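You operate a simulated robot arm through the tools that you are given. There is no shell and no other tool. Be economical: measure what you need, move in short steps, check, and stop when the job is done.

You are at the controls of a simulated two-armed robot. One attempt, no reset.

TASK
Swap the green bead jar in the blue drawer for the orange one on the green cabinet.
Fine: take the orange jar's lid off first; the green jar and the lid go on the green cabinet; shut the drawer. Set down upright: jar. Where these are worked on the way, their far stop is far enough and under half their travel is too little: blue drawer.
Where things are to end (x, y in the base frame): jar within 0.06 m of [0.5, -0.21]; jar within 0.06 m of [0.49, 1.07].

The check looks at the end state, three seconds after you hand in, the way a careful person would. Anything else that was tipped, shoved, dropped, spilled or broken makes it a failure. A push-on lid holds only when it is set on centred and level and pressed home; a screw cap is set on level and turned clockwise until tight.

THE ROBOT
Two 7-joint arms with two-finger parallel grippers on one trunk, on a base that drives. Base frame: it is fixed to the floor where the robot stands at the start and does not move with it; the origin is under the middle of the robot, x ahead of it, y to its left, z up. Lengths are in m, angles in rad, forces in N, time in s.
The left shoulder is at the start at [0.05, 0.177, 1.179], the right one opposite. Places, roughly: black dial [0.4, -0.3, 0.8]; blue cassette latch [0.5, -0.1, 1]; blue drawer [0.5, 1.1, 0.7]; green cassette latch [0.5, -0.6, 0.5]; inside of the blue drawer [0.6, 1.1, 0.7]; orange cassette latch [0.5, -0.8, 0.5]; teal cassette latch [0.6, 0.6, 1]; top of the green cabinet [0.6, -0.2, 0.9]; winder brake switch [0.5, 0.4, 0.9]. Payload 3.43 kg a hand.
The TCP of each hand is the grasp point between the finger pads, 0.034 m short of the fingertips. In the tool frame z runs along the fingers and y along their closing line. Largest opening 0.128 m; finger width 0.024, thickness 0.012; the body of the gripper, 0.048 by 0.13 m, starts 0.096 m behind the TCP.
Orientation is that of the tool frame in the base frame, as a unit quaternion [x, y, z, w]. With the fingers straight down and closing along the base's y, the tool's x points along the base's -x, its y along +y and its z along -z.

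THE INTERFACE
- The arms move only by the tool jog_arm. It takes "left_series", "right_series" or both (then of equal length, played together; a hand with none holds still); each is a list of rows, each a list of 3 entries, a list of its own where there are three numbers: the turn, a rotation vector about the tool's x, y, z in rad, then the shift along the tool's x, y, z in m, then the opening, from 0 (shut) to 1 (fully open). In form: [[[wx, wy, wz], [x, y, z], claw], ...]. A call has 1 to 12 rows; each row shifts and turns the commanded pose from where the row before left it, along the tool's axes as they then stand. Each row takes 0.2 s and may step no farther than 0.05 m and 0.15 rad from the row before; otherwise, or with a gripper value out of range, the whole call is refused. A pose out of reach is approached as far as the arm can. The call stops where the force on the tool passes 90 N (or 10 N more than at its start, if that is more) or the arm is blocked; 0.2 s more then pass. The fingers move at their own pace (about 0.108 m/s each) and stop on an object; they squeeze with about 24 N. The grip force told is the motor's: it shows also when the fingers shut on nothing. Time passes only in rows, and 0.2 s behind the last, so rows that do not move let the fingers close. The reply holds the time, the measured pose of the TCP, the force on the tool along the base axes, the opening and the grip force, in the units named above and with some noise, with the torque about the TCP (base axes, N m) and any sound that the robot's microphone picked up.
- Cameras (640 x 400 px; columns grow to the right, rows downward): "scene" is now at [0.1457, 0.037, 1.3467]; the picture's right is [0.43, -0.90, 0.00], its down [-0.56, -0.26, -0.79] and it looks along [0.71, 0.34, -0.61] (base axes); focal length 214 px, centre (320, 200). "left" rides on the left gripper at [0.076, 0.011, -0.16] in its tool frame; the picture's right is [-0.15, 0.99, 0.00], its down [-0.88, -0.13, -0.46] and it looks along [-0.45, -0.07, 0.89] (tool axes); focal length 234 px, centre (320, 200). "right" rides on the right gripper at [0.076, -0.011, -0.16] in its tool frame; the picture's right is [0.15, 0.99, 0.00], its down [-0.88, 0.13, -0.46] and it looks along [-0.45, 0.07, 0.89] (tool axes); focal length 234 px, centre (320, 200). There is no depth. A picture from a camera that has moved, and an enlarged one, comes with that camera's place and axes in the base frame and with its lens. The place of the scene camera against the robot may be out by one fixed shift of up to 0.018 m in any direction.
- capture(camera): a new picture of that camera. No time passes.
- slide_trunk(by): slides the trunk up (or, below 0, down) by that many m; the arms and the scene camera ride with it, the base frame stays. It gives what a move gives, with no picture.
- base_move(legs): drives the robot by 1 to 6 legs, each [ahead, turn to the left] in m and rad, along the robot's own axes; the way and the turn of a leg run together, so that a leg with both is an arc; at most 1.5 m and 3.142 rad a leg. The arms and the cameras ride along, it lands a little off, and it stops where it bumps. It gives what a move gives.
- head_to(pan, tilt): turns the head with the scene camera to pan (to the left, within 1.396 rad either way) and tilt (down, from -0.506 to 1.204), counted from straight ahead of the robot. It gives what a move gives.
- enlarge(camera, box): a new picture of the part [left, top, right, bottom] of that camera's present view, enlarged. No time passes.
- job_done(): hands the job in; it is judged then, once.

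Work in short steps. Places have to be worked out from the pictures, the camera data and where the tool is seen: move nearer, look again, correct. Check each grasp and each placing, and mend what went wrong. You have 120 turns and 92 pictures in all, those below and enlarged ones among them. Open the grippers and draw the arms clear of the work before you hand the job in, unless the task says otherwise; then end with one line.

The tools are called after ">>>" by a JSON object that holds its "method" and its "body". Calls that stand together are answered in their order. jog_arm: Moves the arms, as the interface text tells. Its arguments: {"type":"object","properties":{"left_series":{"type":"array","items":{"type":"array"}},"right_series":{"type":"array","items":{"type":"array"}}},"required":[]} The other tools are called the same way: slide_trunk (by) slides the trunk up or down; base_move (legs) drives the base; head_to (pan, tilt) turns the head that bears the scene camera; capture (camera) takes a picture; enlarge (camera, box) takes an enlarged picture of a part of a camera's view; job_done () hands the job in.

At the start:

```text
time_s: 0.0
left_eef_pos: [0.4297, 0.3447, 1.1823]
left_tcp_rot: [0.0, 1.0, 0.0, 0.0]
left_wrist_force: [-0.8, -0.1, -0.3]
left_torque: [0.01, 0.02, -0.01]
left_grip_width: 0.1279
left_grasp_force: 0.1
right_eef_pos: [0.4402, 0.0029, 1.1237]
right_tcp_rot: [0.0, 1.0, 0.0, 0.0]
right_wrist_force: [0.0, 0.8, -0.6]
right_torque: [-0.01, -0.02, 0.02]
right_grip_width: 0.1278
right_grasp_force: 0.1
trunk travel left (down, up): [-0.35, 0.051]
robot x, y, heading: [-0.0019, 0.0016, -0.002]
head pan, tilt: [0.443, 0.661]
```

scene: 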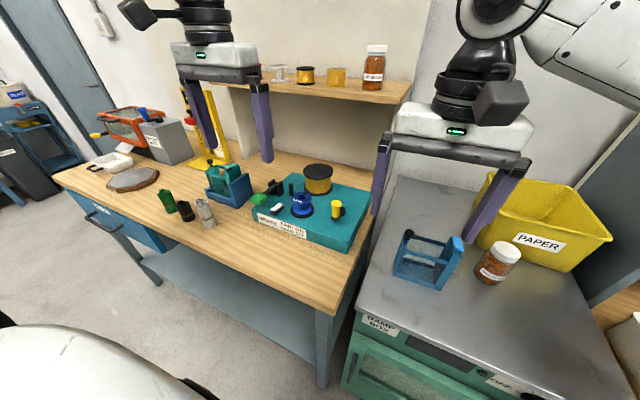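
right: 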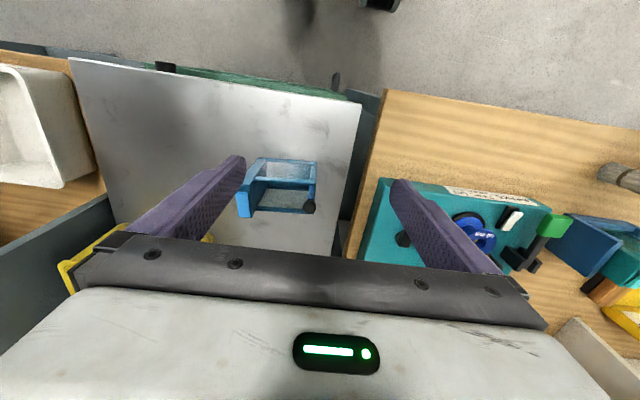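
left: 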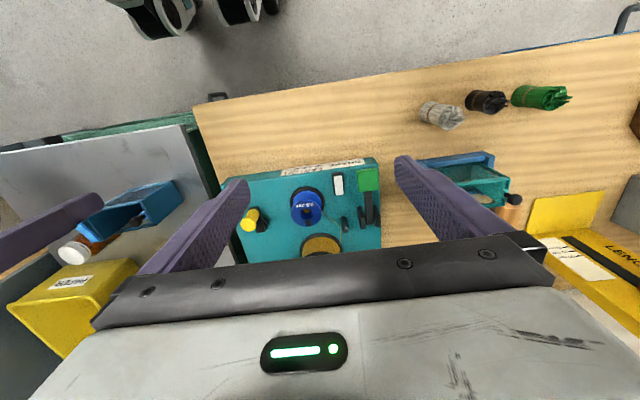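

I'll look at the green cabinet with the orange jar first.

>>> {"method": "head_to", "body": {"pan": -0.3, "tilt": 0.7}}

>>> {"method": "capture", "body": {"camera": "scene"}}

>>> {"method": "head_to", "body": {"pan": 1.0, "tilt": 0.55}}

>>> {"method": "capture", "body": {"camera": "scene"}}

```text
time_s: 1.1
left_eef_pos: [0.4296, 0.3443, 1.182]
left_tcp_rot: [0.0, 1.0, 0.0, 0.0]
left_wrist_force: [0.1, 0.2, -0.2]
left_torque: [0.0, 0.0, 0.02]
left_grip_width: 0.1279
left_grasp_force: 0.1
right_eef_pos: [0.4411, 0.0023, 1.1235]
right_tcp_rot: [0.0, 1.0, 0.001, 0.0]
right_wrist_force: [0.9, 0.1, -0.2]
right_torque: [-0.02, 0.01, -0.02]
right_grip_width: 0.1281
right_grasp_force: 0.1
trunk travel left (down, up): [-0.35, 0.051]
robot x, y, heading: [0.0038, 0.0011, 0.003]
head pan, tilt: [-0.3, 0.7]
```

```text
88 pictures are left
camera scene: at [0.1489, -0.025, 1.3435], right [-0.29, -0.96, 0.0], down [-0.62, 0.19, -0.76], along [0.73, -0.23, -0.64], focal length 214 px, centre (320, 200)
```

scene: 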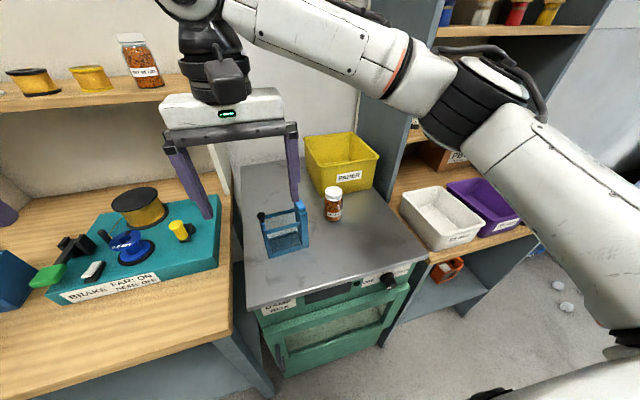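

```text
time_s: 2.6
left_eef_pos: [0.4293, 0.3443, 1.1816]
left_tcp_rot: [-0.001, 1.0, 0.001, 0.001]
left_wrist_force: [0.0, 0.7, 0.6]
left_torque: [0.0, 0.0, 0.03]
left_grip_width: 0.1279
left_grasp_force: 0.0
right_eef_pos: [0.4406, 0.0022, 1.1238]
right_tcp_rot: [0.0, 1.0, 0.0, -0.001]
right_wrist_force: [-0.1, -0.2, -0.3]
right_torque: [-0.02, -0.01, 0.0]
right_grip_width: 0.1281
right_grasp_force: 0.1
trunk travel left (down, up): [-0.35, 0.051]
robot x, y, heading: [-0.0024, 0.0004, -0.001]
head pan, tilt: [1.0, 0.55]
```

```text
87 pictures are left
camera scene: at [0.1163, 0.0755, 1.3566], right [0.84, -0.54, 0.0], down [-0.28, -0.44, -0.85], along [0.46, 0.72, -0.52], focal length 214 px, centre (320, 200)
```

scene: 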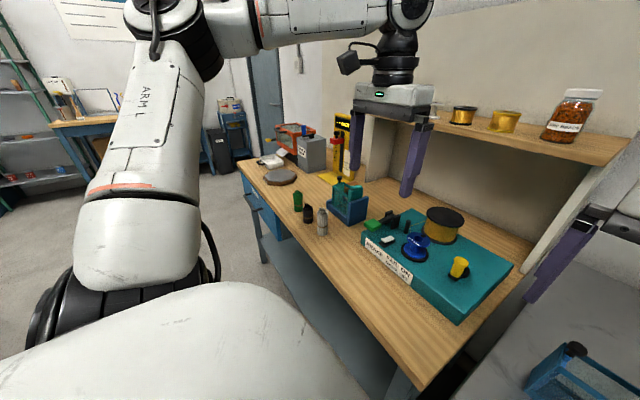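

The orange jar stands at about (0.58,-0.20). I look closer at its lid and surroundings.

>>> {"method": "head_to", "body": {"pan": -0.3, "tilt": 0.7}}

>>> {"method": "enlarge", "body": {"camera": "scene", "box": [230, 120, 430, 320]}}

>>> {"method": "enlarge", "body": {"camera": "scene", "box": [300, 175, 370, 225]}}

>>> {"method": "capture", "body": {"camera": "right"}}

```text
time_s: 4.0
left_eef_pos: [0.4298, 0.3442, 1.1824]
left_tcp_rot: [0.0, 1.0, 0.0, 0.0]
left_wrist_force: [-0.1, 0.1, -0.1]
left_torque: [0.0, 0.03, 0.03]
left_grip_width: 0.1281
left_grasp_force: 0.0
right_eef_pos: [0.4413, 0.0029, 1.1237]
right_tcp_rot: [0.0, 1.0, 0.0, 0.0]
right_wrist_force: [0.9, 0.9, 0.0]
right_torque: [0.01, 0.0, 0.01]
right_grip_width: 0.128
right_grasp_force: 0.0
trunk travel left (down, up): [-0.35, 0.051]
robot x, y, heading: [0.0034, -0.0019, 0.0]
head pan, tilt: [-0.3, 0.7]
```

```text
2.00 times, centred on (330, 220) of scene
camera zoom: at [0.1489, -0.0251, 1.3435], right [-0.29, -0.96, 0.0], down [-0.62, 0.19, -0.77], along [0.73, -0.23, -0.64], focal length 429 px, centre (300, 160)
```

zoom: 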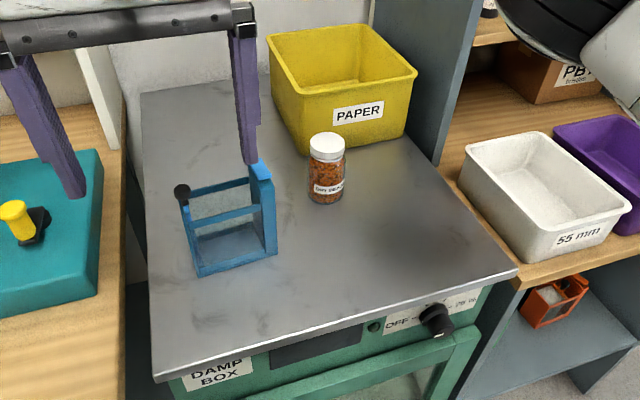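

```text
8.00 times, centred on (335, 200) of scene
camera zoom: at [0.1489, -0.0251, 1.3435], right [-0.29, -0.96, 0.0], down [-0.62, 0.19, -0.77], along [0.73, -0.23, -0.64], focal length 1716 px, centre (200, 200)
```

zoom: 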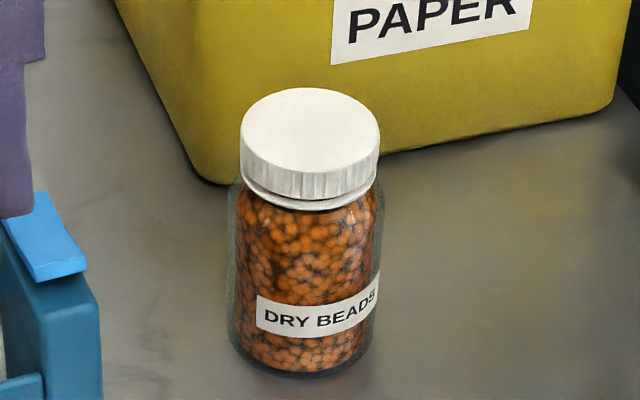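

```text
84 pictures are left
camera right: at [0.3649, -0.0095, 1.2837], right [-0.15, 0.99, 0.0], down [0.88, 0.13, 0.46], along [0.45, 0.07, -0.89], focal length 234 px, centre (320, 200)
```

right: 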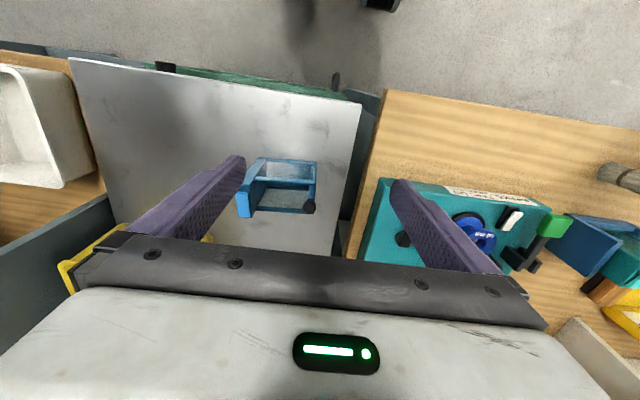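

The lid is a ridged cap at about (0.587,-0.203), lid top z≈0.96. I move the right hand to in front of the jar, high, and look with its camera.

>>> {"method": "jog_arm", "body": {"right_series": [[[0, 0, 0], [0.0, -0.045, 0], 0.7], [[0, 0, 0], [0.0, -0.045, 0], 0.7], [[0, 0, 0], [0.01, -0.045, 0], 0.7], [[0, 0, 0], [0.02, -0.045, 0], 0.7], [[0, 0, 0], [0.02, -0.025, 0], 0.7], [[0, -0.15, 0], [0, 0, 0], 0.7], [[0, -0.15, 0], [0, 0, 0], 0.7], [[0, -0.15, 0], [0, 0, 0], 0.7], [[0, -0.15, 0], [0, 0, 0], 0.7], [[0, -0.15, 0], [0, 0, 0], 0.7], [[0, 0, 0], [0, 0, 0], 0.7]]}}

>>> {"method": "capture", "body": {"camera": "right"}}

>>> {"method": "capture", "body": {"camera": "scene"}}

```text
time_s: 6.4
left_eef_pos: [0.4288, 0.3444, 1.1831]
left_tcp_rot: [0.0, 1.0, 0.0, 0.0]
left_wrist_force: [0.1, 0.0, -0.4]
left_torque: [0.02, 0.02, 0.02]
left_grip_width: 0.128
left_grasp_force: 0.1
right_eef_pos: [0.3982, -0.202, 1.1287]
right_tcp_rot: [0.0, 0.931, 0.001, 0.366]
right_wrist_force: [0.0, 0.1, 0.4]
right_torque: [-0.04, -0.02, -0.02]
right_grip_width: 0.0894
right_grasp_force: 0.1
right hand out of reach, approached as far as the arm can: row 10
trunk travel left (down, up): [-0.35, 0.051]
robot x, y, heading: [0.0035, -0.0034, 0.006]
head pan, tilt: [-0.3, 0.7]
```

```text
83 pictures are left
camera right: at [0.2339, -0.2129, 1.1946], right [-0.11, 0.99, -0.1], down [0.33, 0.13, 0.93], along [0.94, 0.07, -0.34], focal length 234 px, centre (320, 200)
```

right: 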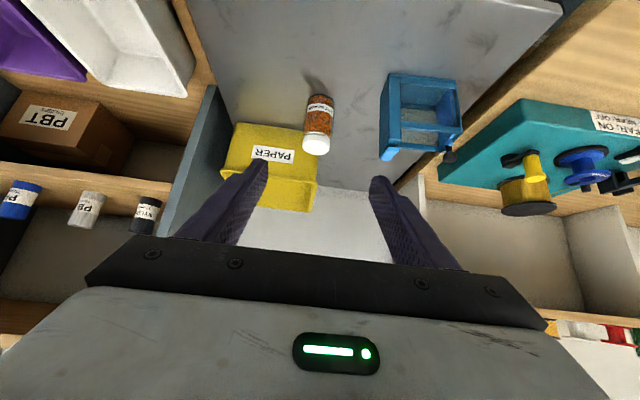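

```text
82 pictures are left
camera scene: at [0.1488, -0.0252, 1.3435], right [-0.3, -0.96, 0.0], down [-0.62, 0.19, -0.76], along [0.73, -0.23, -0.64], focal length 214 px, centre (320, 200)
```

scene: 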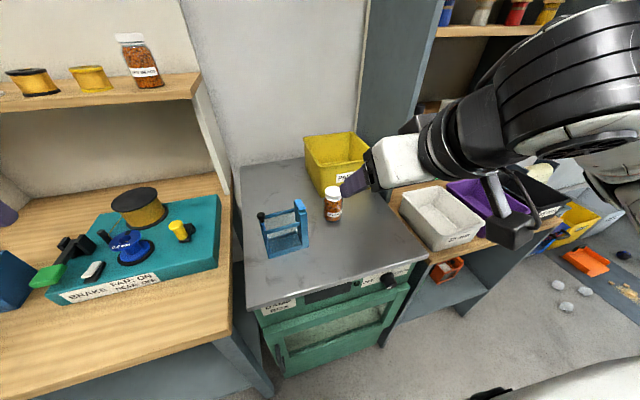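

From the wrist view the jar is at about (0.587,-0.204), base z≈0.863, lid top ≈0.967. I move nearer along the tool axis to re-measure.

>>> {"method": "jog_arm", "body": {"right_series": [[[0, 0, 0], [0.003, -0.001, 0.036], 0.7], [[0, 0, 0], [0.003, -0.001, 0.036], 0.7], [[0, 0, 0], [0.003, 0, 0.036], 0.7], [[0, 0, 0], [0, 0, 0], 0.7]]}}

>>> {"method": "capture", "body": {"camera": "right"}}

>>> {"method": "enlarge", "body": {"camera": "scene", "box": [230, 120, 430, 245]}}

```text
time_s: 7.4
left_eef_pos: [0.4287, 0.345, 1.1819]
left_tcp_rot: [0.0, 1.0, 0.0, -0.001]
left_wrist_force: [0.1, 0.0, -1.2]
left_torque: [0.02, 0.04, -0.01]
left_grip_width: 0.1276
left_grasp_force: 0.1
right_eef_pos: [0.4649, -0.2039, 1.0445]
right_tcp_rot: [0.0, 0.931, 0.0, 0.366]
right_wrist_force: [0.3, -0.7, 0.0]
right_torque: [0.02, 0.0, 0.0]
right_grip_width: 0.0895
right_grasp_force: 0.1
trunk travel left (down, up): [-0.35, 0.051]
robot x, y, heading: [0.0024, 0.0001, 0.001]
head pan, tilt: [-0.3, 0.7]
```

```text
81 pictures are left
camera right: at [0.3019, -0.2148, 1.1103], right [-0.11, 0.99, -0.1], down [0.33, 0.13, 0.93], along [0.94, 0.07, -0.34], focal length 234 px, centre (320, 200)
```

right: 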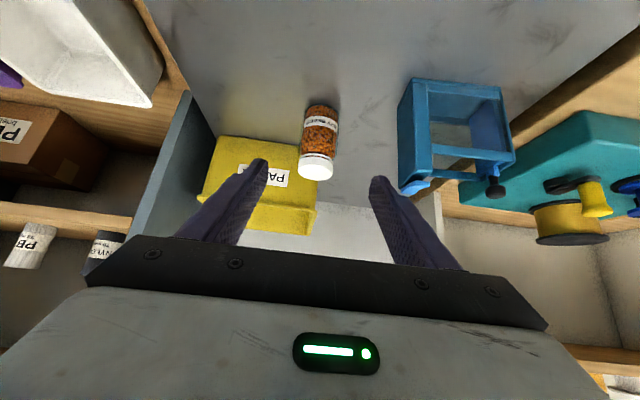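

```text
3.20 times, centred on (330, 182) of scene
camera zoom: at [0.1487, -0.025, 1.3435], right [-0.3, -0.96, 0.0], down [-0.62, 0.19, -0.77], along [0.73, -0.23, -0.64], focal length 686 px, centre (288, 256)
```

zoom: 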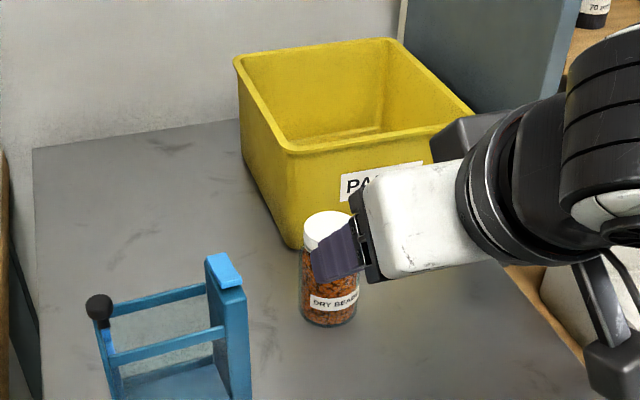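

Refined estimate x≈0.60, y≈-0.203, lid top ≈0.957. I advance 0.12 along the tool axis and check clearance.

>>> {"method": "jog_arm", "body": {"right_series": [[[0, 0, 0], [-0.001, 0, 0.04], 0.7], [[0, 0, 0], [-0.001, 0, 0.04], 0.7], [[0, 0, 0], [-0.001, 0, 0.04], 0.7], [[0, 0, 0], [0, 0, 0], 0.7]]}}

>>> {"method": "capture", "body": {"camera": "right"}}

>>> {"method": "enlarge", "body": {"camera": "scene", "box": [270, 150, 390, 250]}}

```text
time_s: 8.4
left_eef_pos: [0.4289, 0.3441, 1.1821]
left_tcp_rot: [0.0, 1.0, 0.0, 0.0]
left_wrist_force: [-0.7, -0.4, 0.2]
left_torque: [0.0, 0.02, 0.01]
left_grip_width: 0.1278
left_grasp_force: 0.1
right_eef_pos: [0.55, -0.2046, 0.9581]
right_tcp_rot: [-0.001, 0.93, 0.0, 0.367]
right_wrist_force: [0.4, -0.2, -0.2]
right_torque: [0.0, 0.02, -0.03]
right_grip_width: 0.0893
right_grasp_force: 0.1
trunk travel left (down, up): [-0.35, 0.051]
robot x, y, heading: [-0.0006, 0.0022, 0.003]
head pan, tilt: [-0.3, 0.7]
```

```text
79 pictures are left
camera right: at [0.3866, -0.2153, 1.0238], right [-0.11, 0.99, -0.1], down [0.33, 0.13, 0.93], along [0.94, 0.07, -0.34], focal length 234 px, centre (320, 200)
```

right: 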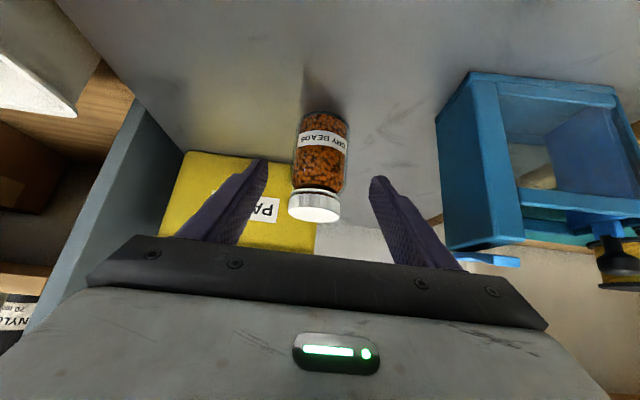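

```text
4.00 times, centred on (330, 200) of scene
camera zoom: at [0.1486, -0.0251, 1.3435], right [-0.3, -0.96, 0.0], down [-0.62, 0.19, -0.77], along [0.73, -0.23, -0.64], focal length 858 px, centre (280, 200)
```

zoom: 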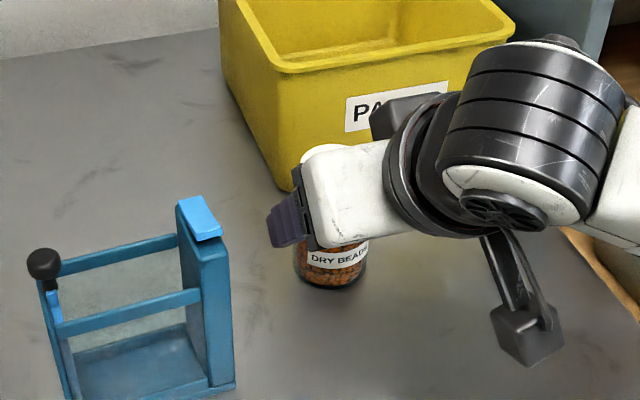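

Jar pinned at (0.602,-0.203), base ≈0.862. I go in to the body at z≈0.908 and close.

>>> {"method": "jog_arm", "body": {"right_series": [[[0, 0, 0], [-0.002, 0.001, 0.036], 0.7], [[0, 0, 0], [-0.002, 0.001, 0.036], 0.7], [[0, 0, 0], [0, 0, 0], 0.7], [[0, 0, 0], [0, 0, 0], 0.0], [[0, 0, 0], [0, 0, 0], 0.0], [[0, 0, 0], [0, 0, 0], 0.0], [[0, 0, 0], [0, 0, 0], 0.0]]}}

>>> {"method": "capture", "body": {"camera": "right"}}

```text
time_s: 10.0
left_eef_pos: [0.4293, 0.3451, 1.1827]
left_tcp_rot: [0.0, 1.0, 0.0, 0.0]
left_wrist_force: [-0.1, 0.4, -0.5]
left_torque: [-0.02, 0.02, 0.03]
left_grip_width: 0.1281
left_grasp_force: 0.0
right_eef_pos: [0.6004, -0.2022, 0.9086]
right_tcp_rot: [0.0, 0.931, 0.0, 0.366]
right_wrist_force: [0.7, -0.3, 1.1]
right_torque: [0.0, -0.09, 0.01]
right_grip_width: 0.0574
right_grasp_force: 24.1
trunk travel left (down, up): [-0.35, 0.051]
robot x, y, heading: [-0.0005, -0.0022, 0.0]
head pan, tilt: [-0.3, 0.7]
```

```text
77 pictures are left
camera right: at [0.437, -0.2138, 0.9736], right [-0.11, 0.99, -0.1], down [0.33, 0.13, 0.93], along [0.94, 0.07, -0.34], focal length 234 px, centre (320, 200)
```

right: 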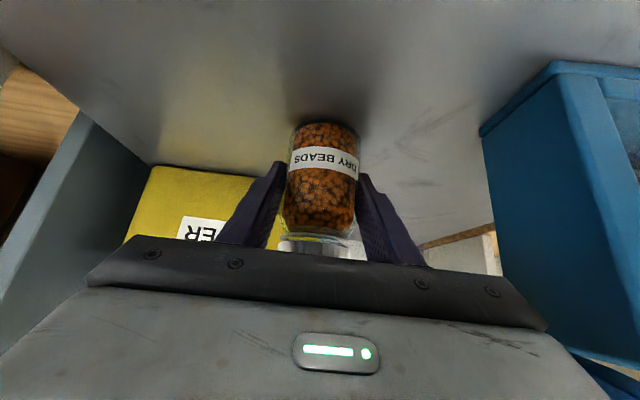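

Firm grip (57 mm). I lift the jar and carry it to about (0.46,-0.02,1.05) where the left hand can reach the cap.

>>> {"method": "jog_arm", "body": {"right_series": [[[0, 0, 0], [-0.034, 0, -0.0365], 0.0], [[0, 0, 0], [-0.034, 0, -0.0365], 0.0], [[0, 0, 0], [-0.034, 0, -0.0365], 0.0], [[0, 0, 0], [0.0205, 0.036, -0.0191], 0.0], [[0, 0, 0], [0.0205, 0.036, -0.0191], 0.0], [[0, 0, 0], [0.0205, 0.036, -0.0191], 0.0], [[0, 0, 0], [0.0205, 0.036, -0.0191], 0.0], [[0, 0, 0], [0.0205, 0.036, -0.0191], 0.0], [[0, 0, 0], [0, 0, 0], 0.0]]}}

>>> {"method": "capture", "body": {"camera": "right"}}

>>> {"method": "capture", "body": {"camera": "scene"}}

>>> {"method": "capture", "body": {"camera": "left"}}

```text
time_s: 12.0
left_eef_pos: [0.4286, 0.3446, 1.1823]
left_tcp_rot: [-0.001, 1.0, 0.0, 0.0]
left_wrist_force: [-0.1, 0.8, -0.6]
left_torque: [-0.01, -0.01, 0.01]
left_grip_width: 0.1281
left_grasp_force: 0.1
right_eef_pos: [0.4605, -0.0202, 1.0568]
right_tcp_rot: [0.0, 0.931, 0.0, 0.365]
right_wrist_force: [0.0, -0.6, -2.0]
right_torque: [0.0, -0.01, 0.01]
right_grip_width: 0.0571
right_grasp_force: 24.1
trunk travel left (down, up): [-0.35, 0.051]
robot x, y, heading: [0.0047, -0.0023, -0.006]
head pan, tilt: [-0.3, 0.7]
```

```text
76 pictures are left
camera right: at [0.2952, -0.0322, 1.1228], right [-0.11, 0.99, -0.1], down [0.33, 0.13, 0.93], along [0.94, 0.07, -0.34], focal length 234 px, centre (320, 200)
```

right: 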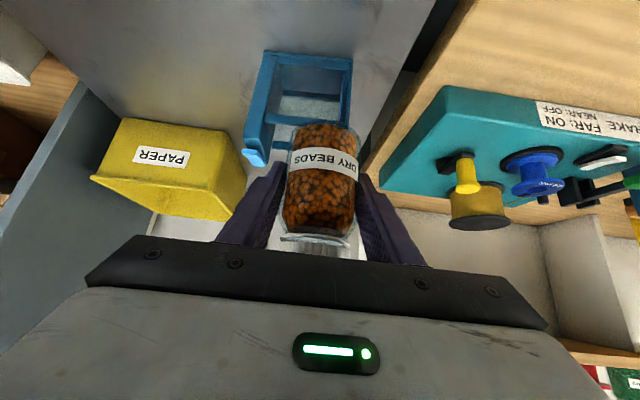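

```text
75 pictures are left
camera scene: at [0.1491, -0.0256, 1.3434], right [-0.3, -0.96, 0.0], down [-0.62, 0.19, -0.76], along [0.73, -0.23, -0.64], focal length 214 px, centre (320, 200)
```

scene: 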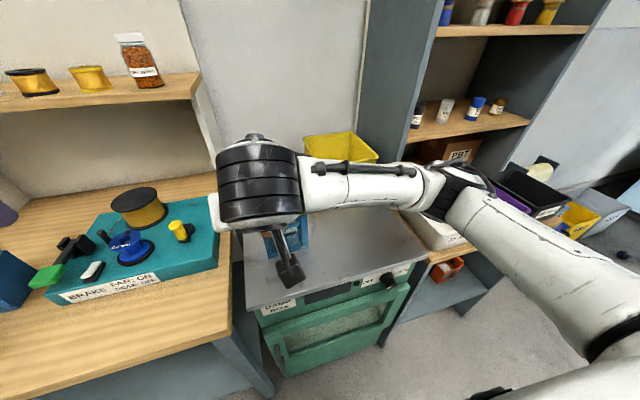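

```text
74 pictures are left
camera left: at [0.3539, 0.3561, 1.3424], right [0.15, 0.99, 0.0], down [0.88, -0.13, 0.46], along [0.45, -0.07, -0.89], focal length 234 px, centre (320, 200)
```

left: 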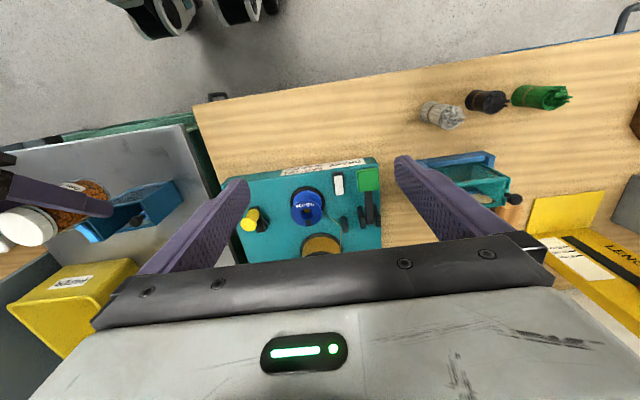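

Jar held upright. I swing the right wrist around the jar's vertical axis to make room (48° to the right side), and bring the left hand partway over.

>>> {"method": "jog_arm", "body": {"right_series": [[[-0.0954, 0, -0.1024], [0, 0, 0], 0], [[-0.0954, 0, -0.1024], [0, 0, 0], 0], [[-0.0954, 0, -0.1024], [0, 0, 0], 0], [[-0.0954, 0, -0.1024], [0, 0, 0], 0], [[-0.0954, 0, -0.1024], [0, 0, 0], 0], [[-0.0954, 0, -0.1024], [0, 0, 0], 0], [[0, 0, 0], [0, 0, 0], 0]], "left_series": [[[0, 0, 0], [0, -0.03, -0.02], 0.75], [[0, 0, 0], [0, -0.03, -0.02], 0.75], [[0, 0, 0], [0, -0.03, -0.02], 0.75], [[0, 0, 0], [0, -0.03, -0.02], 0.75], [[0, 0, 0], [0, -0.04, 0], 0.75], [[0, 0, 0], [0, -0.04, 0], 0.75], [[0, 0, 0], [0, 0, 0], 0.75]]}}

>>> {"method": "capture", "body": {"camera": "left"}}

>>> {"method": "capture", "body": {"camera": "scene"}}

```text
time_s: 13.6
left_eef_pos: [0.4122, 0.1736, 1.2487]
left_tcp_rot: [0.0, 1.0, -0.001, 0.001]
left_wrist_force: [-0.9, 0.0, 0.2]
left_torque: [-0.01, 0.04, 0.03]
left_grip_width: 0.0961
left_grasp_force: 0.1
left hand out of reach, approached as far as the arm can: row 5, 6
right_eef_pos: [0.4606, -0.0202, 1.0568]
right_tcp_rot: [-0.38, 0.849, 0.15, 0.334]
right_wrist_force: [0.5, -0.5, -1.0]
right_torque: [-0.04, 0.04, -0.01]
right_grip_width: 0.0572
right_grasp_force: 24.0
trunk travel left (down, up): [-0.35, 0.051]
robot x, y, heading: [-0.0038, 0.0002, 0.002]
head pan, tilt: [-0.3, 0.7]
```

```text
73 pictures are left
camera left: at [0.3366, 0.186, 1.4091], right [0.14, 0.99, 0.0], down [0.88, -0.13, 0.46], along [0.45, -0.07, -0.89], focal length 234 px, centre (320, 200)
```

left: 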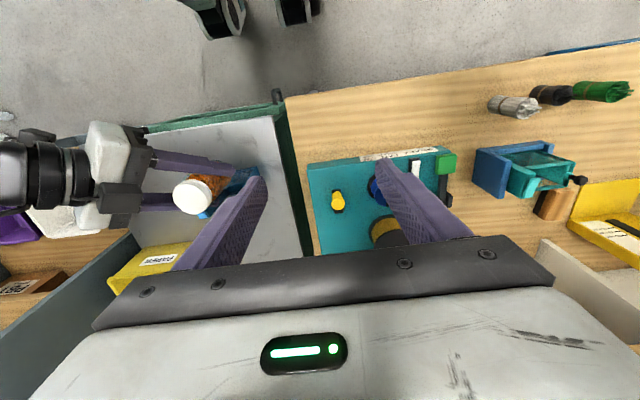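

```text
72 pictures are left
camera scene: at [0.1492, -0.0249, 1.3434], right [-0.3, -0.96, 0.0], down [-0.62, 0.19, -0.76], along [0.73, -0.23, -0.64], focal length 214 px, centre (320, 200)
```

scene: 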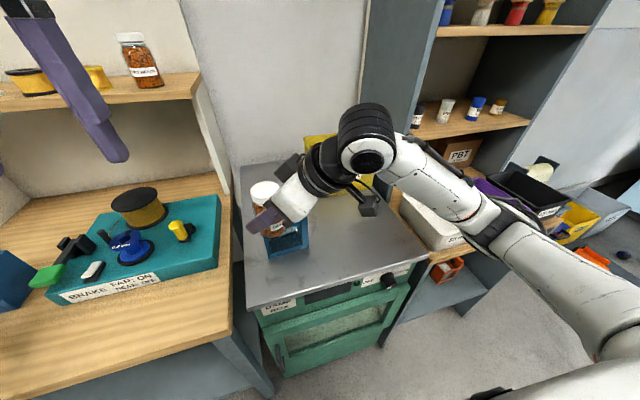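

Left can't hold tool-down so high. I bring the jar to about (0.43,0.07,0.98) over the bench and lower the left hand.

>>> {"method": "jog_arm", "body": {"right_series": [[[0, 0, 0], [-0.0172, 0.0412, 0.016], 0], [[0, 0, 0], [-0.0172, 0.0412, 0.016], 0], [[0, 0, 0], [0.0256, 0, 0.0275], 0], [[0, 0, 0], [0.0256, 0, 0.0275], 0], [[0, 0, 0], [0, 0, 0], 0]], "left_series": [[[0, 0, 0], [0, 0, 0.03], 0.75], [[0, 0, 0], [0, 0, 0.03], 0.75], [[0, 0, 0], [0, 0, 0.02], 0.75], [[0, 0, 0], [0, 0, 0], 0.75], [[0, 0, 0], [0, 0, 0], 0.75]]}}

>>> {"method": "capture", "body": {"camera": "left"}}

```text
time_s: 14.8
left_eef_pos: [0.4103, 0.1728, 1.1683]
left_tcp_rot: [0.0, 1.0, 0.0, 0.0]
left_wrist_force: [-0.6, -0.3, 0.3]
left_torque: [-0.01, -0.02, 0.0]
left_grip_width: 0.096
left_grasp_force: 0.1
right_eef_pos: [0.4325, 0.0679, 0.9834]
right_tcp_rot: [-0.379, 0.85, 0.149, 0.335]
right_wrist_force: [0.5, -0.1, -1.7]
right_torque: [-0.05, 0.02, 0.0]
right_grip_width: 0.0571
right_grasp_force: 23.9
trunk travel left (down, up): [-0.35, 0.051]
robot x, y, heading: [0.0019, -0.001, -0.003]
head pan, tilt: [-0.3, 0.7]
```

```text
71 pictures are left
camera left: at [0.3351, 0.1854, 1.3292], right [0.15, 0.99, 0.0], down [0.88, -0.13, 0.46], along [0.45, -0.07, -0.89], focal length 234 px, centre (320, 200)
```

left: 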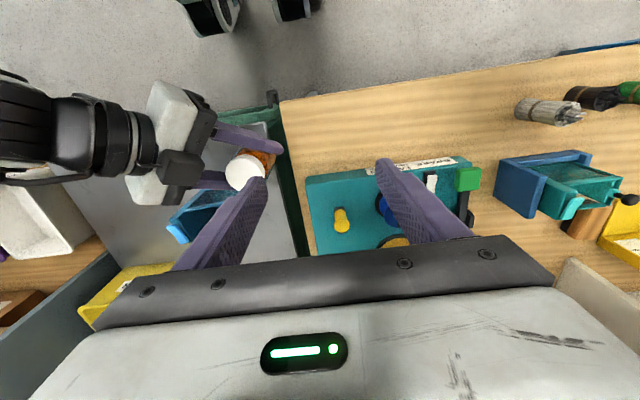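

Lid located at (0.430,0.068), top z≈1.03. I put the left hand above it and yaw it clockwise for the start of an anticlockwise stroke.

>>> {"method": "jog_arm", "body": {"left_series": [[[0, 0, 0], [-0.007, -0.035, 0.012], 0.7], [[0, 0, 0], [-0.007, -0.035, 0.012], 0.7], [[0, 0, 0], [-0.006, -0.035, 0.022], 0.7], [[0, 0, 0.148], [0, 0, 0], 0.7], [[0, 0, 0.148], [0, 0, 0], 0.7], [[0, 0, 0.148], [0, 0, 0], 0.7], [[0, 0, 0.148], [0, 0, 0], 0.7], [[0, 0, 0.148], [0, 0, 0], 0.7], [[0, 0, 0.148], [0, 0, 0], 0.7], [[0, 0, 0.148], [0, 0, 0], 0.7], [[0, 0, 0.148], [0, 0, 0], 0.7], [[0, 0, 0.148], [0, 0, 0], 0.7]]}}

>>> {"method": "capture", "body": {"camera": "left"}}

>>> {"method": "capture", "body": {"camera": "scene"}}

```text
time_s: 17.4
left_eef_pos: [0.4178, 0.1354, 1.15]
left_tcp_rot: [0.617, 0.787, -0.001, 0.001]
left_wrist_force: [0.6, -0.4, -0.4]
left_torque: [0.0, -0.01, 0.02]
left_grip_width: 0.0894
left_grasp_force: 0.1
left hand out of reach, approached as far as the arm can: row 2, 3
right_eef_pos: [0.4326, 0.068, 0.9828]
right_tcp_rot: [-0.379, 0.85, 0.149, 0.334]
right_wrist_force: [0.1, 0.1, -1.8]
right_torque: [0.01, -0.01, -0.03]
right_grip_width: 0.0573
right_grasp_force: 23.8
trunk travel left (down, up): [-0.35, 0.051]
robot x, y, heading: [-0.0035, -0.0007, -0.001]
head pan, tilt: [-0.3, 0.7]
```

```text
70 pictures are left
camera left: at [0.4107, 0.2126, 1.3095], right [1.0, 0.09, 0.0], down [0.08, -0.88, 0.46], along [0.04, -0.46, -0.89], focal length 234 px, centre (320, 200)
```

left: 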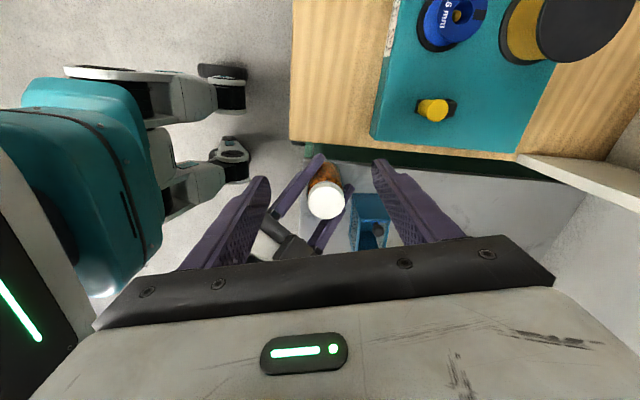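

```text
69 pictures are left
camera scene: at [0.1489, -0.0252, 1.3435], right [-0.3, -0.96, 0.0], down [-0.62, 0.19, -0.76], along [0.73, -0.23, -0.64], focal length 214 px, centre (320, 200)
```

scene: 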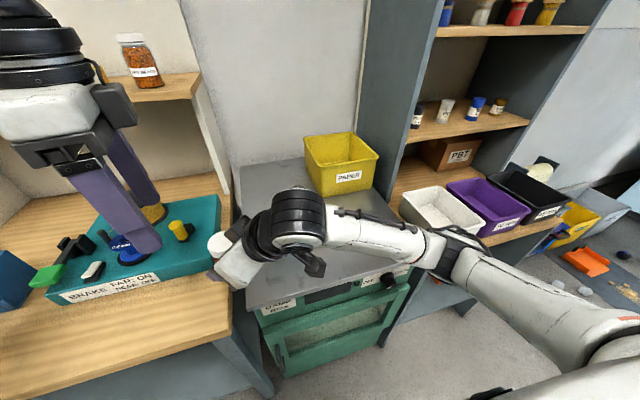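

Left arm can't go farther right, so I bring the jar under it: shift right hand +0.07 m in y.

>>> {"method": "jog_arm", "body": {"right_series": [[[0, 0, 0], [-0.0191, 0.0234, 0.0178], 0], [[0, 0, 0], [-0.0191, 0.0234, 0.0178], 0], [[0, 0, 0], [0, 0, 0], 0]]}}

>>> {"method": "capture", "body": {"camera": "left"}}

```text
time_s: 18.2
left_eef_pos: [0.4165, 0.1346, 1.1508]
left_tcp_rot: [0.616, 0.788, 0.0, 0.002]
left_wrist_force: [-0.5, -0.6, 0.6]
left_torque: [-0.02, 0.0, -0.01]
left_grip_width: 0.0898
left_grasp_force: 0.0
right_eef_pos: [0.4322, 0.1366, 0.9813]
right_tcp_rot: [-0.379, 0.85, 0.15, 0.334]
right_wrist_force: [0.0, -0.1, -1.8]
right_torque: [0.03, 0.01, -0.04]
right_grip_width: 0.0574
right_grasp_force: 24.2
trunk travel left (down, up): [-0.35, 0.051]
robot x, y, heading: [-0.001, 0.0007, 0.003]
head pan, tilt: [-0.3, 0.7]
```

```text
68 pictures are left
camera left: at [0.4106, 0.2124, 1.3095], right [1.0, 0.1, 0.0], down [0.08, -0.88, 0.46], along [0.04, -0.46, -0.89], focal length 234 px, centre (320, 200)
```

left: 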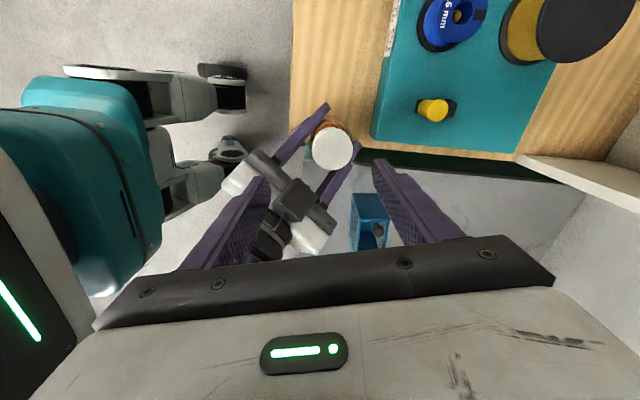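

Lid axis at (0.431,0.1385), top ≈1.03. I centre the left hand and descend most of the way, then look.

>>> {"method": "jog_arm", "body": {"left_series": [[[0, 0, 0], [0, 0.0145, 0.01], 0.7], [[0, 0, 0], [0, 0, 0.03], 0.7], [[0, 0, 0], [0, 0, 0.03], 0.7], [[0, 0, 0], [0, 0, 0.01], 0.7], [[0, 0, 0], [0, 0, 0], 0.7]]}}

>>> {"method": "capture", "body": {"camera": "left"}}

>>> {"method": "head_to", "body": {"pan": 0.35, "tilt": 0.75}}

>>> {"method": "capture", "body": {"camera": "scene"}}

```text
time_s: 19.4
left_eef_pos: [0.4353, 0.1415, 1.073]
left_tcp_rot: [0.618, 0.786, 0.002, 0.002]
left_wrist_force: [3.3, 17.8, 37.8]
left_torque: [-1.21, 0.92, -0.85]
left_grip_width: 0.0853
left_grasp_force: 0.0
left hand out of reach, approached as far as the arm can: row 1
right_eef_pos: [0.4312, 0.1354, 0.9764]
right_tcp_rot: [-0.379, 0.853, 0.144, 0.328]
right_wrist_force: [-3.6, -16.9, -38.4]
right_torque: [2.62, -1.19, 0.85]
right_grip_width: 0.0574
right_grasp_force: 23.6
trunk travel left (down, up): [-0.35, 0.051]
robot x, y, heading: [0.0001, 0.0016, -0.001]
head pan, tilt: [-0.3, 0.7]
```

```text
67 pictures are left
camera left: at [0.4273, 0.2189, 1.2327], right [1.0, 0.09, 0.0], down [0.08, -0.89, 0.46], along [0.05, -0.45, -0.89], focal length 234 px, centre (320, 200)
```

left: 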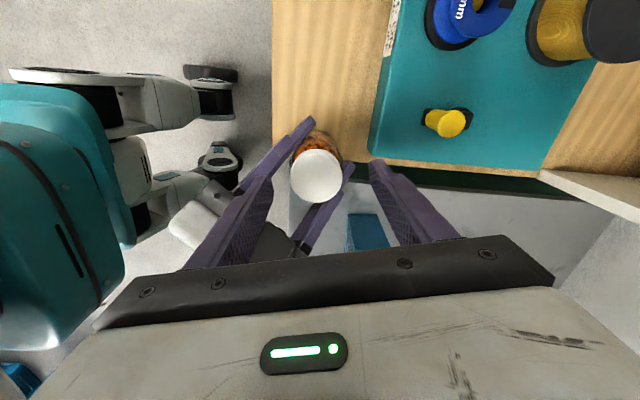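

```text
time_s: 20.5
left_eef_pos: [0.4346, 0.1408, 1.0736]
left_tcp_rot: [0.618, 0.786, 0.002, 0.001]
left_wrist_force: [4.4, 18.6, 37.5]
left_torque: [-0.65, 0.77, -0.84]
left_grip_width: 0.0845
left_grasp_force: 0.1
right_eef_pos: [0.4309, 0.1357, 0.9768]
right_tcp_rot: [-0.381, 0.852, 0.145, 0.329]
right_wrist_force: [-4.8, -17.9, -38.3]
right_torque: [2.17, -1.16, 0.77]
right_grip_width: 0.0572
right_grasp_force: 23.5
trunk travel left (down, up): [-0.35, 0.051]
robot x, y, heading: [-0.0033, -0.0019, 0.003]
head pan, tilt: [0.351, 0.75]
```

```text
66 pictures are left
camera scene: at [0.1457, 0.0284, 1.3392], right [0.34, -0.94, 0.0], down [-0.64, -0.23, -0.73], along [0.69, 0.25, -0.68], focal length 214 px, centre (320, 200)
```

scene: 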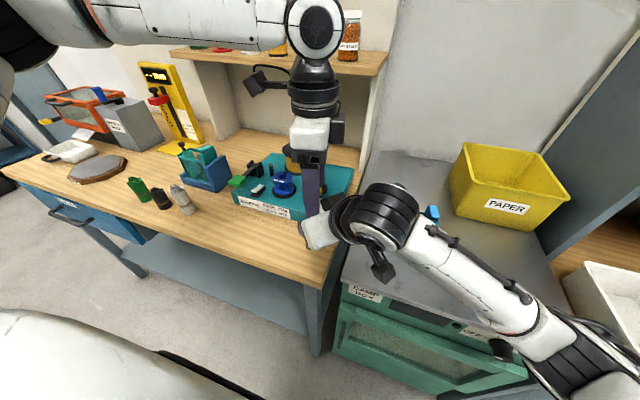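

The left finger landed on the right finger: geometry too tight with this 43° grip. I back the left hand off, then will set the jar down on the cabinet and regrip it lower and flatter.

>>> {"method": "jog_arm", "body": {"left_series": [[[0, 0, 0], [0, 0, -0.03], 0.7], [[0, 0, 0], [0, 0, -0.04], 0.7], [[0, 0, 0], [0.04, 0, 0], 0.7], [[0, 0, 0], [0.04, 0, 0], 0.7], [[0, 0, 0], [0.04, 0, 0], 0.7], [[0, 0, 0], [0, 0, 0], 0.7]]}}

>>> {"method": "jog_arm", "body": {"right_series": [[[0, 0, 0], [-0.0245, 0.004, -0.032], 0], [[0, 0, 0], [-0.0245, 0.004, -0.032], 0], [[0, 0, 0], [0.023, -0.0281, -0.0214], 0], [[0, 0, 0], [0.023, -0.0281, -0.0214], 0], [[0, 0, 0], [0.023, -0.0281, -0.0214], 0], [[0, 0, 0], [0.023, -0.0281, -0.0214], 0], [[0, 0, 0], [0.023, -0.0281, -0.0214], 0], [[0, 0, 0], [0.023, -0.0281, -0.0214], 0], [[0, 0, 0], [0.023, -0.0281, -0.0214], 0], [[0, 0, 0], [0.023, -0.0281, -0.0214], 0], [[0, 0, 0], [0, 0, 0], 0]]}}

>>> {"method": "head_to", "body": {"pan": -0.25, "tilt": 0.75}}

>>> {"method": "capture", "body": {"camera": "scene"}}

>>> {"method": "capture", "body": {"camera": "right"}}

```text
time_s: 21.9
left_eef_pos: [0.4057, 0.2567, 1.1398]
left_tcp_rot: [0.618, 0.786, 0.001, -0.001]
left_wrist_force: [0.7, -0.5, 0.0]
left_torque: [-0.02, -0.06, -0.03]
left_grip_width: 0.0897
left_grasp_force: 0.1
right_eef_pos: [0.4333, 0.1374, 0.9818]
right_tcp_rot: [-0.38, 0.849, 0.15, 0.335]
right_wrist_force: [0.5, -0.4, -2.1]
right_torque: [-0.02, 0.0, -0.04]
right_grip_width: 0.0573
right_grasp_force: 23.9
trunk travel left (down, up): [-0.35, 0.051]
robot x, y, heading: [0.0023, -0.0033, -0.002]
head pan, tilt: [0.351, 0.75]
```

```text
time_s: 24.3
left_eef_pos: [0.4052, 0.2579, 1.1405]
left_tcp_rot: [0.618, 0.786, 0.0, 0.0]
left_wrist_force: [-0.6, -0.7, -0.6]
left_torque: [0.01, 0.0, -0.03]
left_grip_width: 0.0895
left_grasp_force: 0.0
right_eef_pos: [0.4209, -0.1987, 1.0605]
right_tcp_rot: [-0.38, 0.849, 0.15, 0.335]
right_wrist_force: [0.1, -0.1, -2.2]
right_torque: [0.0, -0.03, 0.03]
right_grip_width: 0.0572
right_grasp_force: 23.4
trunk travel left (down, up): [-0.35, 0.051]
robot x, y, heading: [0.002, -0.0019, -0.001]
head pan, tilt: [0.351, 0.75]
```

```text
time_s: 25.3
left_eef_pos: [0.4054, 0.2566, 1.1409]
left_tcp_rot: [0.617, 0.787, 0.001, 0.0]
left_wrist_force: [0.5, 0.2, 0.8]
left_torque: [0.0, 0.02, -0.02]
left_grip_width: 0.0894
left_grasp_force: 0.1
right_eef_pos: [0.4204, -0.1984, 1.0596]
right_tcp_rot: [-0.38, 0.849, 0.149, 0.335]
right_wrist_force: [0.3, -0.4, -2.4]
right_torque: [0.0, -0.01, -0.01]
right_grip_width: 0.0574
right_grasp_force: 24.4
trunk travel left (down, up): [-0.35, 0.051]
robot x, y, heading: [0.0027, -0.0012, 0.003]
head pan, tilt: [-0.25, 0.75]
```

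```text
65 pictures are left
camera scene: at [0.1481, -0.0205, 1.3392], right [-0.25, -0.97, 0.0], down [-0.66, 0.17, -0.73], along [0.71, -0.18, -0.68], focal length 214 px, centre (320, 200)
```

scene: 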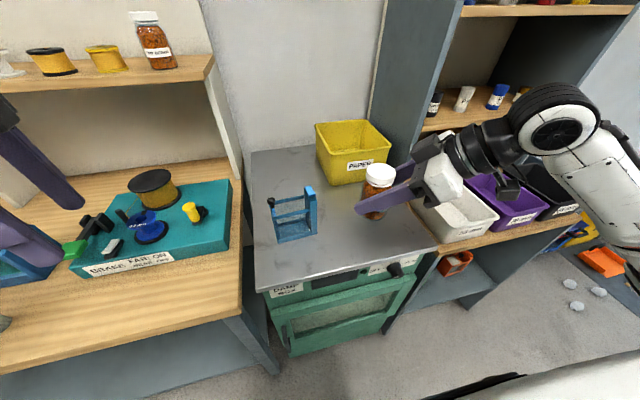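

```text
64 pictures are left
camera right: at [0.3196, -0.3282, 1.1262], right [-0.81, 0.58, -0.1], down [0.13, 0.34, 0.93], along [0.58, 0.74, -0.34], focal length 234 px, centre (320, 200)
```

right: 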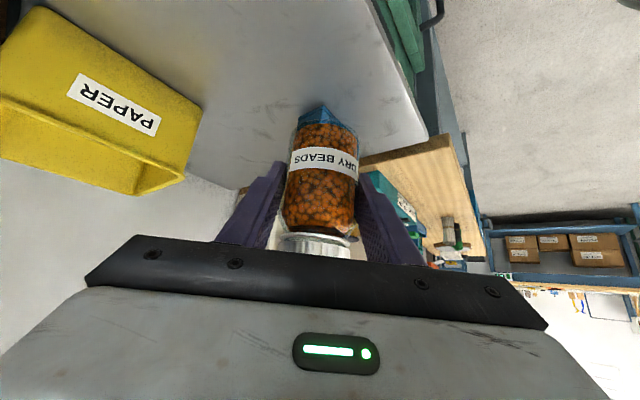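

I lower the jar onto the cabinet at about (0.50,-0.20).

>>> {"method": "jog_arm", "body": {"right_series": [[[0, 0, 0], [-0.0195, -0.0298, 0.0182], 0], [[0, 0, 0], [-0.0195, -0.0298, 0.0182], 0], [[0, 0, 0], [0.0256, 0, 0.0274], 0], [[0, 0, 0], [0.0256, 0, 0.0274], 0], [[0, 0, 0], [0.0256, 0, 0.0274], 0], [[0, 0, 0], [0.0256, 0, 0.0274], 0], [[0, 0, 0], [0, 0, 0], 0]]}}

>>> {"method": "capture", "body": {"camera": "right"}}

```text
time_s: 26.9
left_eef_pos: [0.4049, 0.2578, 1.1405]
left_tcp_rot: [0.618, 0.786, 0.0, 0.0]
left_wrist_force: [0.1, -0.3, 0.0]
left_torque: [0.0, -0.01, 0.01]
left_grip_width: 0.0897
left_grasp_force: 0.1
right_eef_pos: [0.4982, -0.2004, 0.9112]
right_tcp_rot: [-0.379, 0.85, 0.149, 0.334]
right_wrist_force: [-0.4, 0.0, -2.6]
right_torque: [0.04, 0.01, 0.0]
right_grip_width: 0.0566
right_grasp_force: 24.3
trunk travel left (down, up): [-0.35, 0.051]
robot x, y, heading: [-0.0006, 0.0024, -0.002]
head pan, tilt: [-0.25, 0.75]
```

```text
63 pictures are left
camera right: at [0.3968, -0.3298, 0.9771], right [-0.81, 0.58, -0.1], down [0.13, 0.34, 0.93], along [0.58, 0.74, -0.34], focal length 234 px, centre (320, 200)
```

right: 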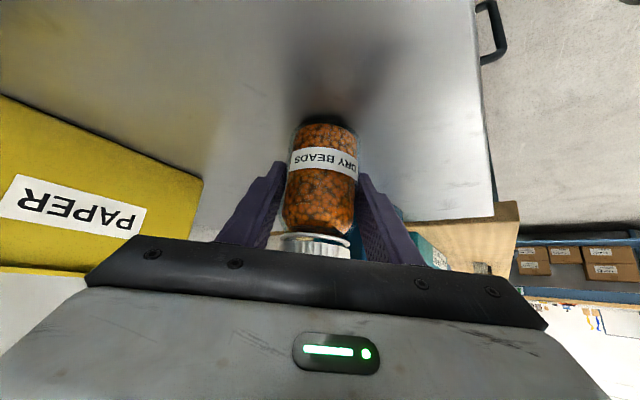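

Nearly down; tiny steps until contact, then open.

>>> {"method": "jog_arm", "body": {"right_series": [[[0, 0, 0], [0.0012, 0, 0.0012], 0], [[0, 0, 0], [0.0008, 0, 0.0008], 0], [[0, 0, 0], [0, 0, 0], 0]]}}

```text
time_s: 27.7
left_eef_pos: [0.4055, 0.2569, 1.1412]
left_tcp_rot: [0.618, 0.786, 0.0, -0.001]
left_wrist_force: [-0.2, 0.4, 0.5]
left_torque: [0.04, 0.01, 0.01]
left_grip_width: 0.0895
left_grasp_force: 0.0
right_eef_pos: [0.4972, -0.1995, 0.9086]
right_tcp_rot: [-0.38, 0.85, 0.149, 0.334]
right_wrist_force: [0.0, -0.3, -1.2]
right_torque: [0.0, 0.01, -0.01]
right_grip_width: 0.057
right_grasp_force: 23.8
trunk travel left (down, up): [-0.35, 0.051]
robot x, y, heading: [0.0006, -0.0005, -0.002]
head pan, tilt: [-0.25, 0.75]
```

Weight is transferring; one more mm, open, back off along the tool axis, and tilt flatter to ~60°.

>>> {"method": "jog_arm", "body": {"right_series": [[[0, 0, 0], [0.0005, 0, 0.0006], 0], [[0, 0, 0], [0, 0, 0], 0.65], [[0, 0, 0], [0, 0, 0], 0.65], [[0, 0, 0], [0, 0, -0.03], 0.65], [[0, 0, 0], [0, 0, -0.04], 0.65], [[0, 0, 0], [0, 0, -0.04], 0.65], [[0, -0.15, 0], [0, 0, 0], 0.65], [[0, -0.15, 0], [0, 0, 0], 0.65], [[0, 0, 0], [0, 0, 0], 0.65]]}}

>>> {"method": "capture", "body": {"camera": "right"}}

>>> {"method": "capture", "body": {"camera": "scene"}}

```text
time_s: 29.7
left_eef_pos: [0.4048, 0.2573, 1.1397]
left_tcp_rot: [0.618, 0.786, 0.0, 0.0]
left_wrist_force: [0.3, -0.2, -0.4]
left_torque: [0.0, 0.01, 0.02]
left_grip_width: 0.0896
left_grasp_force: 0.2
right_eef_pos: [0.4485, -0.2545, 0.9891]
right_tcp_rot: [-0.353, 0.79, 0.205, 0.458]
right_wrist_force: [0.0, 0.2, -0.1]
right_torque: [0.01, 0.02, 0.02]
right_grip_width: 0.083
right_grasp_force: 0.0
trunk travel left (down, up): [-0.35, 0.051]
robot x, y, heading: [-0.0007, -0.0009, -0.004]
head pan, tilt: [-0.25, 0.75]
```

```text
62 pictures are left
camera right: at [0.3396, -0.3939, 1.0037], right [-0.79, 0.61, -0.13], down [-0.07, 0.12, 0.99], along [0.62, 0.79, -0.05], focal length 234 px, centre (320, 200)
```

right: 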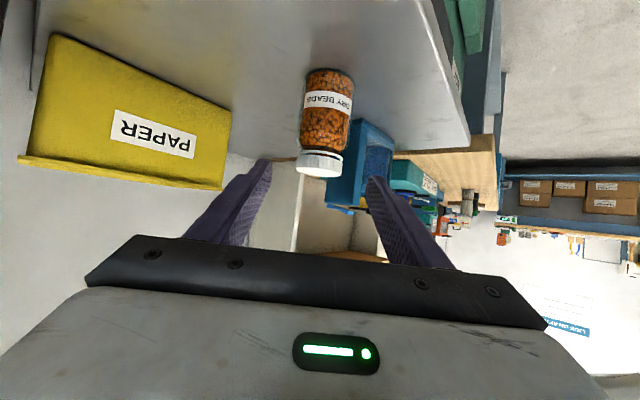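

```text
61 pictures are left
camera scene: at [0.1482, -0.0202, 1.3393], right [-0.25, -0.97, 0.0], down [-0.66, 0.17, -0.73], along [0.71, -0.18, -0.68], focal length 214 px, centre (320, 200)
```

scene: 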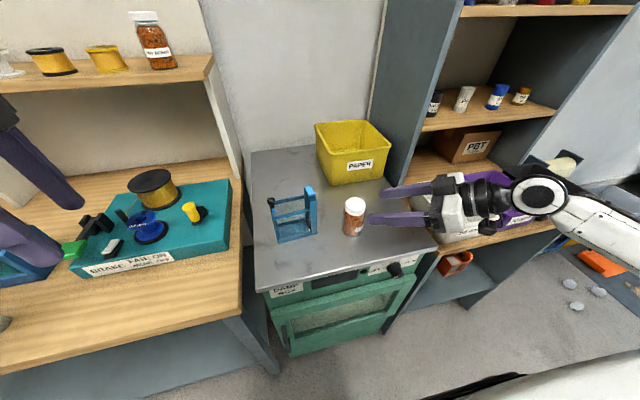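

Tilt 60° works. The jar stands upright at (0.498,-0.199). I lower, then slide in at z≈0.90 and grip.

>>> {"method": "jog_arm", "body": {"right_series": [[[0, 0, 0], [0.0394, 0, 0], 0.65], [[0, 0, 0], [0, 0, 0.04], 0.65], [[0, 0, 0], [0, 0, 0.04], 0.65], [[0, 0, 0], [0, 0, 0.03], 0.65], [[0, 0, 0], [0, 0, 0], 0.65]]}}

>>> {"method": "capture", "body": {"camera": "right"}}

```text
time_s: 30.9
left_eef_pos: [0.4045, 0.2567, 1.1395]
left_tcp_rot: [0.618, 0.786, 0.0, 0.0]
left_wrist_force: [-0.4, 0.1, -0.2]
left_torque: [0.04, -0.02, 0.01]
left_grip_width: 0.0896
left_grasp_force: 0.1
right_eef_pos: [0.4982, -0.1985, 0.9]
right_tcp_rot: [-0.353, 0.79, 0.204, 0.457]
right_wrist_force: [-1.4, -0.3, -0.2]
right_torque: [0.01, 0.01, 0.0]
right_grip_width: 0.0833
right_grasp_force: 0.0
trunk travel left (down, up): [-0.35, 0.051]
robot x, y, heading: [-0.0003, -0.0014, -0.002]
head pan, tilt: [-0.25, 0.75]
```

```text
60 pictures are left
camera right: at [0.3894, -0.3375, 0.915], right [-0.79, 0.61, -0.13], down [-0.07, 0.12, 0.99], along [0.62, 0.79, -0.05], focal length 234 px, centre (320, 200)
```

right: 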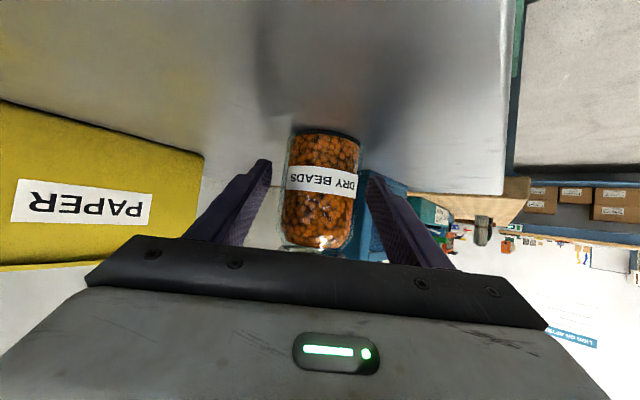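

Centred. Close, check, then lift and pull back.

>>> {"method": "jog_arm", "body": {"right_series": [[[0, 0, 0], [0, 0, 0], 0], [[0, 0, 0], [0, 0, 0], 0], [[0, 0, 0], [0, 0, 0], 0], [[0, 0, 0], [-0.0325, 0, -0.0187], 0], [[0, 0, 0], [-0.0325, 0, -0.0187], 0], [[0, 0, 0], [-0.0325, 0, -0.0187], 0], [[0, 0, 0], [-0.0325, 0, -0.0187], 0], [[0, 0, 0], [0.0113, 0.0254, -0.0197], 0], [[0, 0, 0], [0.0113, 0.0254, -0.0197], 0], [[0, 0, 0], [0, 0, 0], 0]]}}

>>> {"method": "capture", "body": {"camera": "right"}}

```text
time_s: 33.1
left_eef_pos: [0.4044, 0.2577, 1.1404]
left_tcp_rot: [0.617, 0.787, 0.001, 0.0]
left_wrist_force: [-0.7, -0.9, 0.4]
left_torque: [0.01, 0.0, -0.01]
left_grip_width: 0.0896
left_grasp_force: 0.0
right_eef_pos: [0.43, -0.1975, 1.0497]
right_tcp_rot: [-0.352, 0.79, 0.204, 0.458]
right_wrist_force: [-0.1, -0.7, -0.7]
right_torque: [-0.02, 0.0, -0.01]
right_grip_width: 0.0573
right_grasp_force: 24.0
trunk travel left (down, up): [-0.35, 0.051]
robot x, y, heading: [0.0071, 0.0028, -0.001]
head pan, tilt: [-0.25, 0.75]
```

```text
59 pictures are left
camera right: at [0.3226, -0.3378, 1.0657], right [-0.79, 0.61, -0.13], down [-0.07, 0.12, 0.99], along [0.62, 0.79, -0.05], focal length 234 px, centre (320, 200)
```

right: 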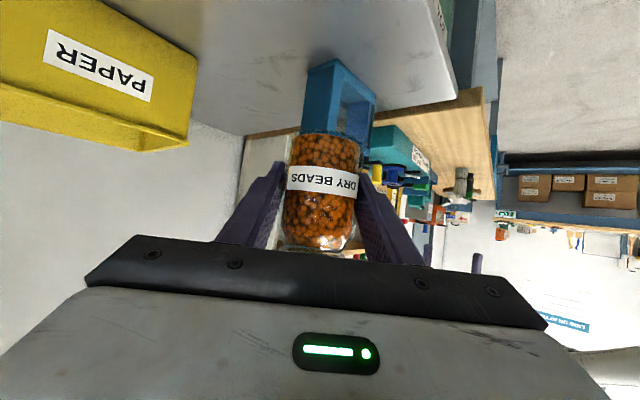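

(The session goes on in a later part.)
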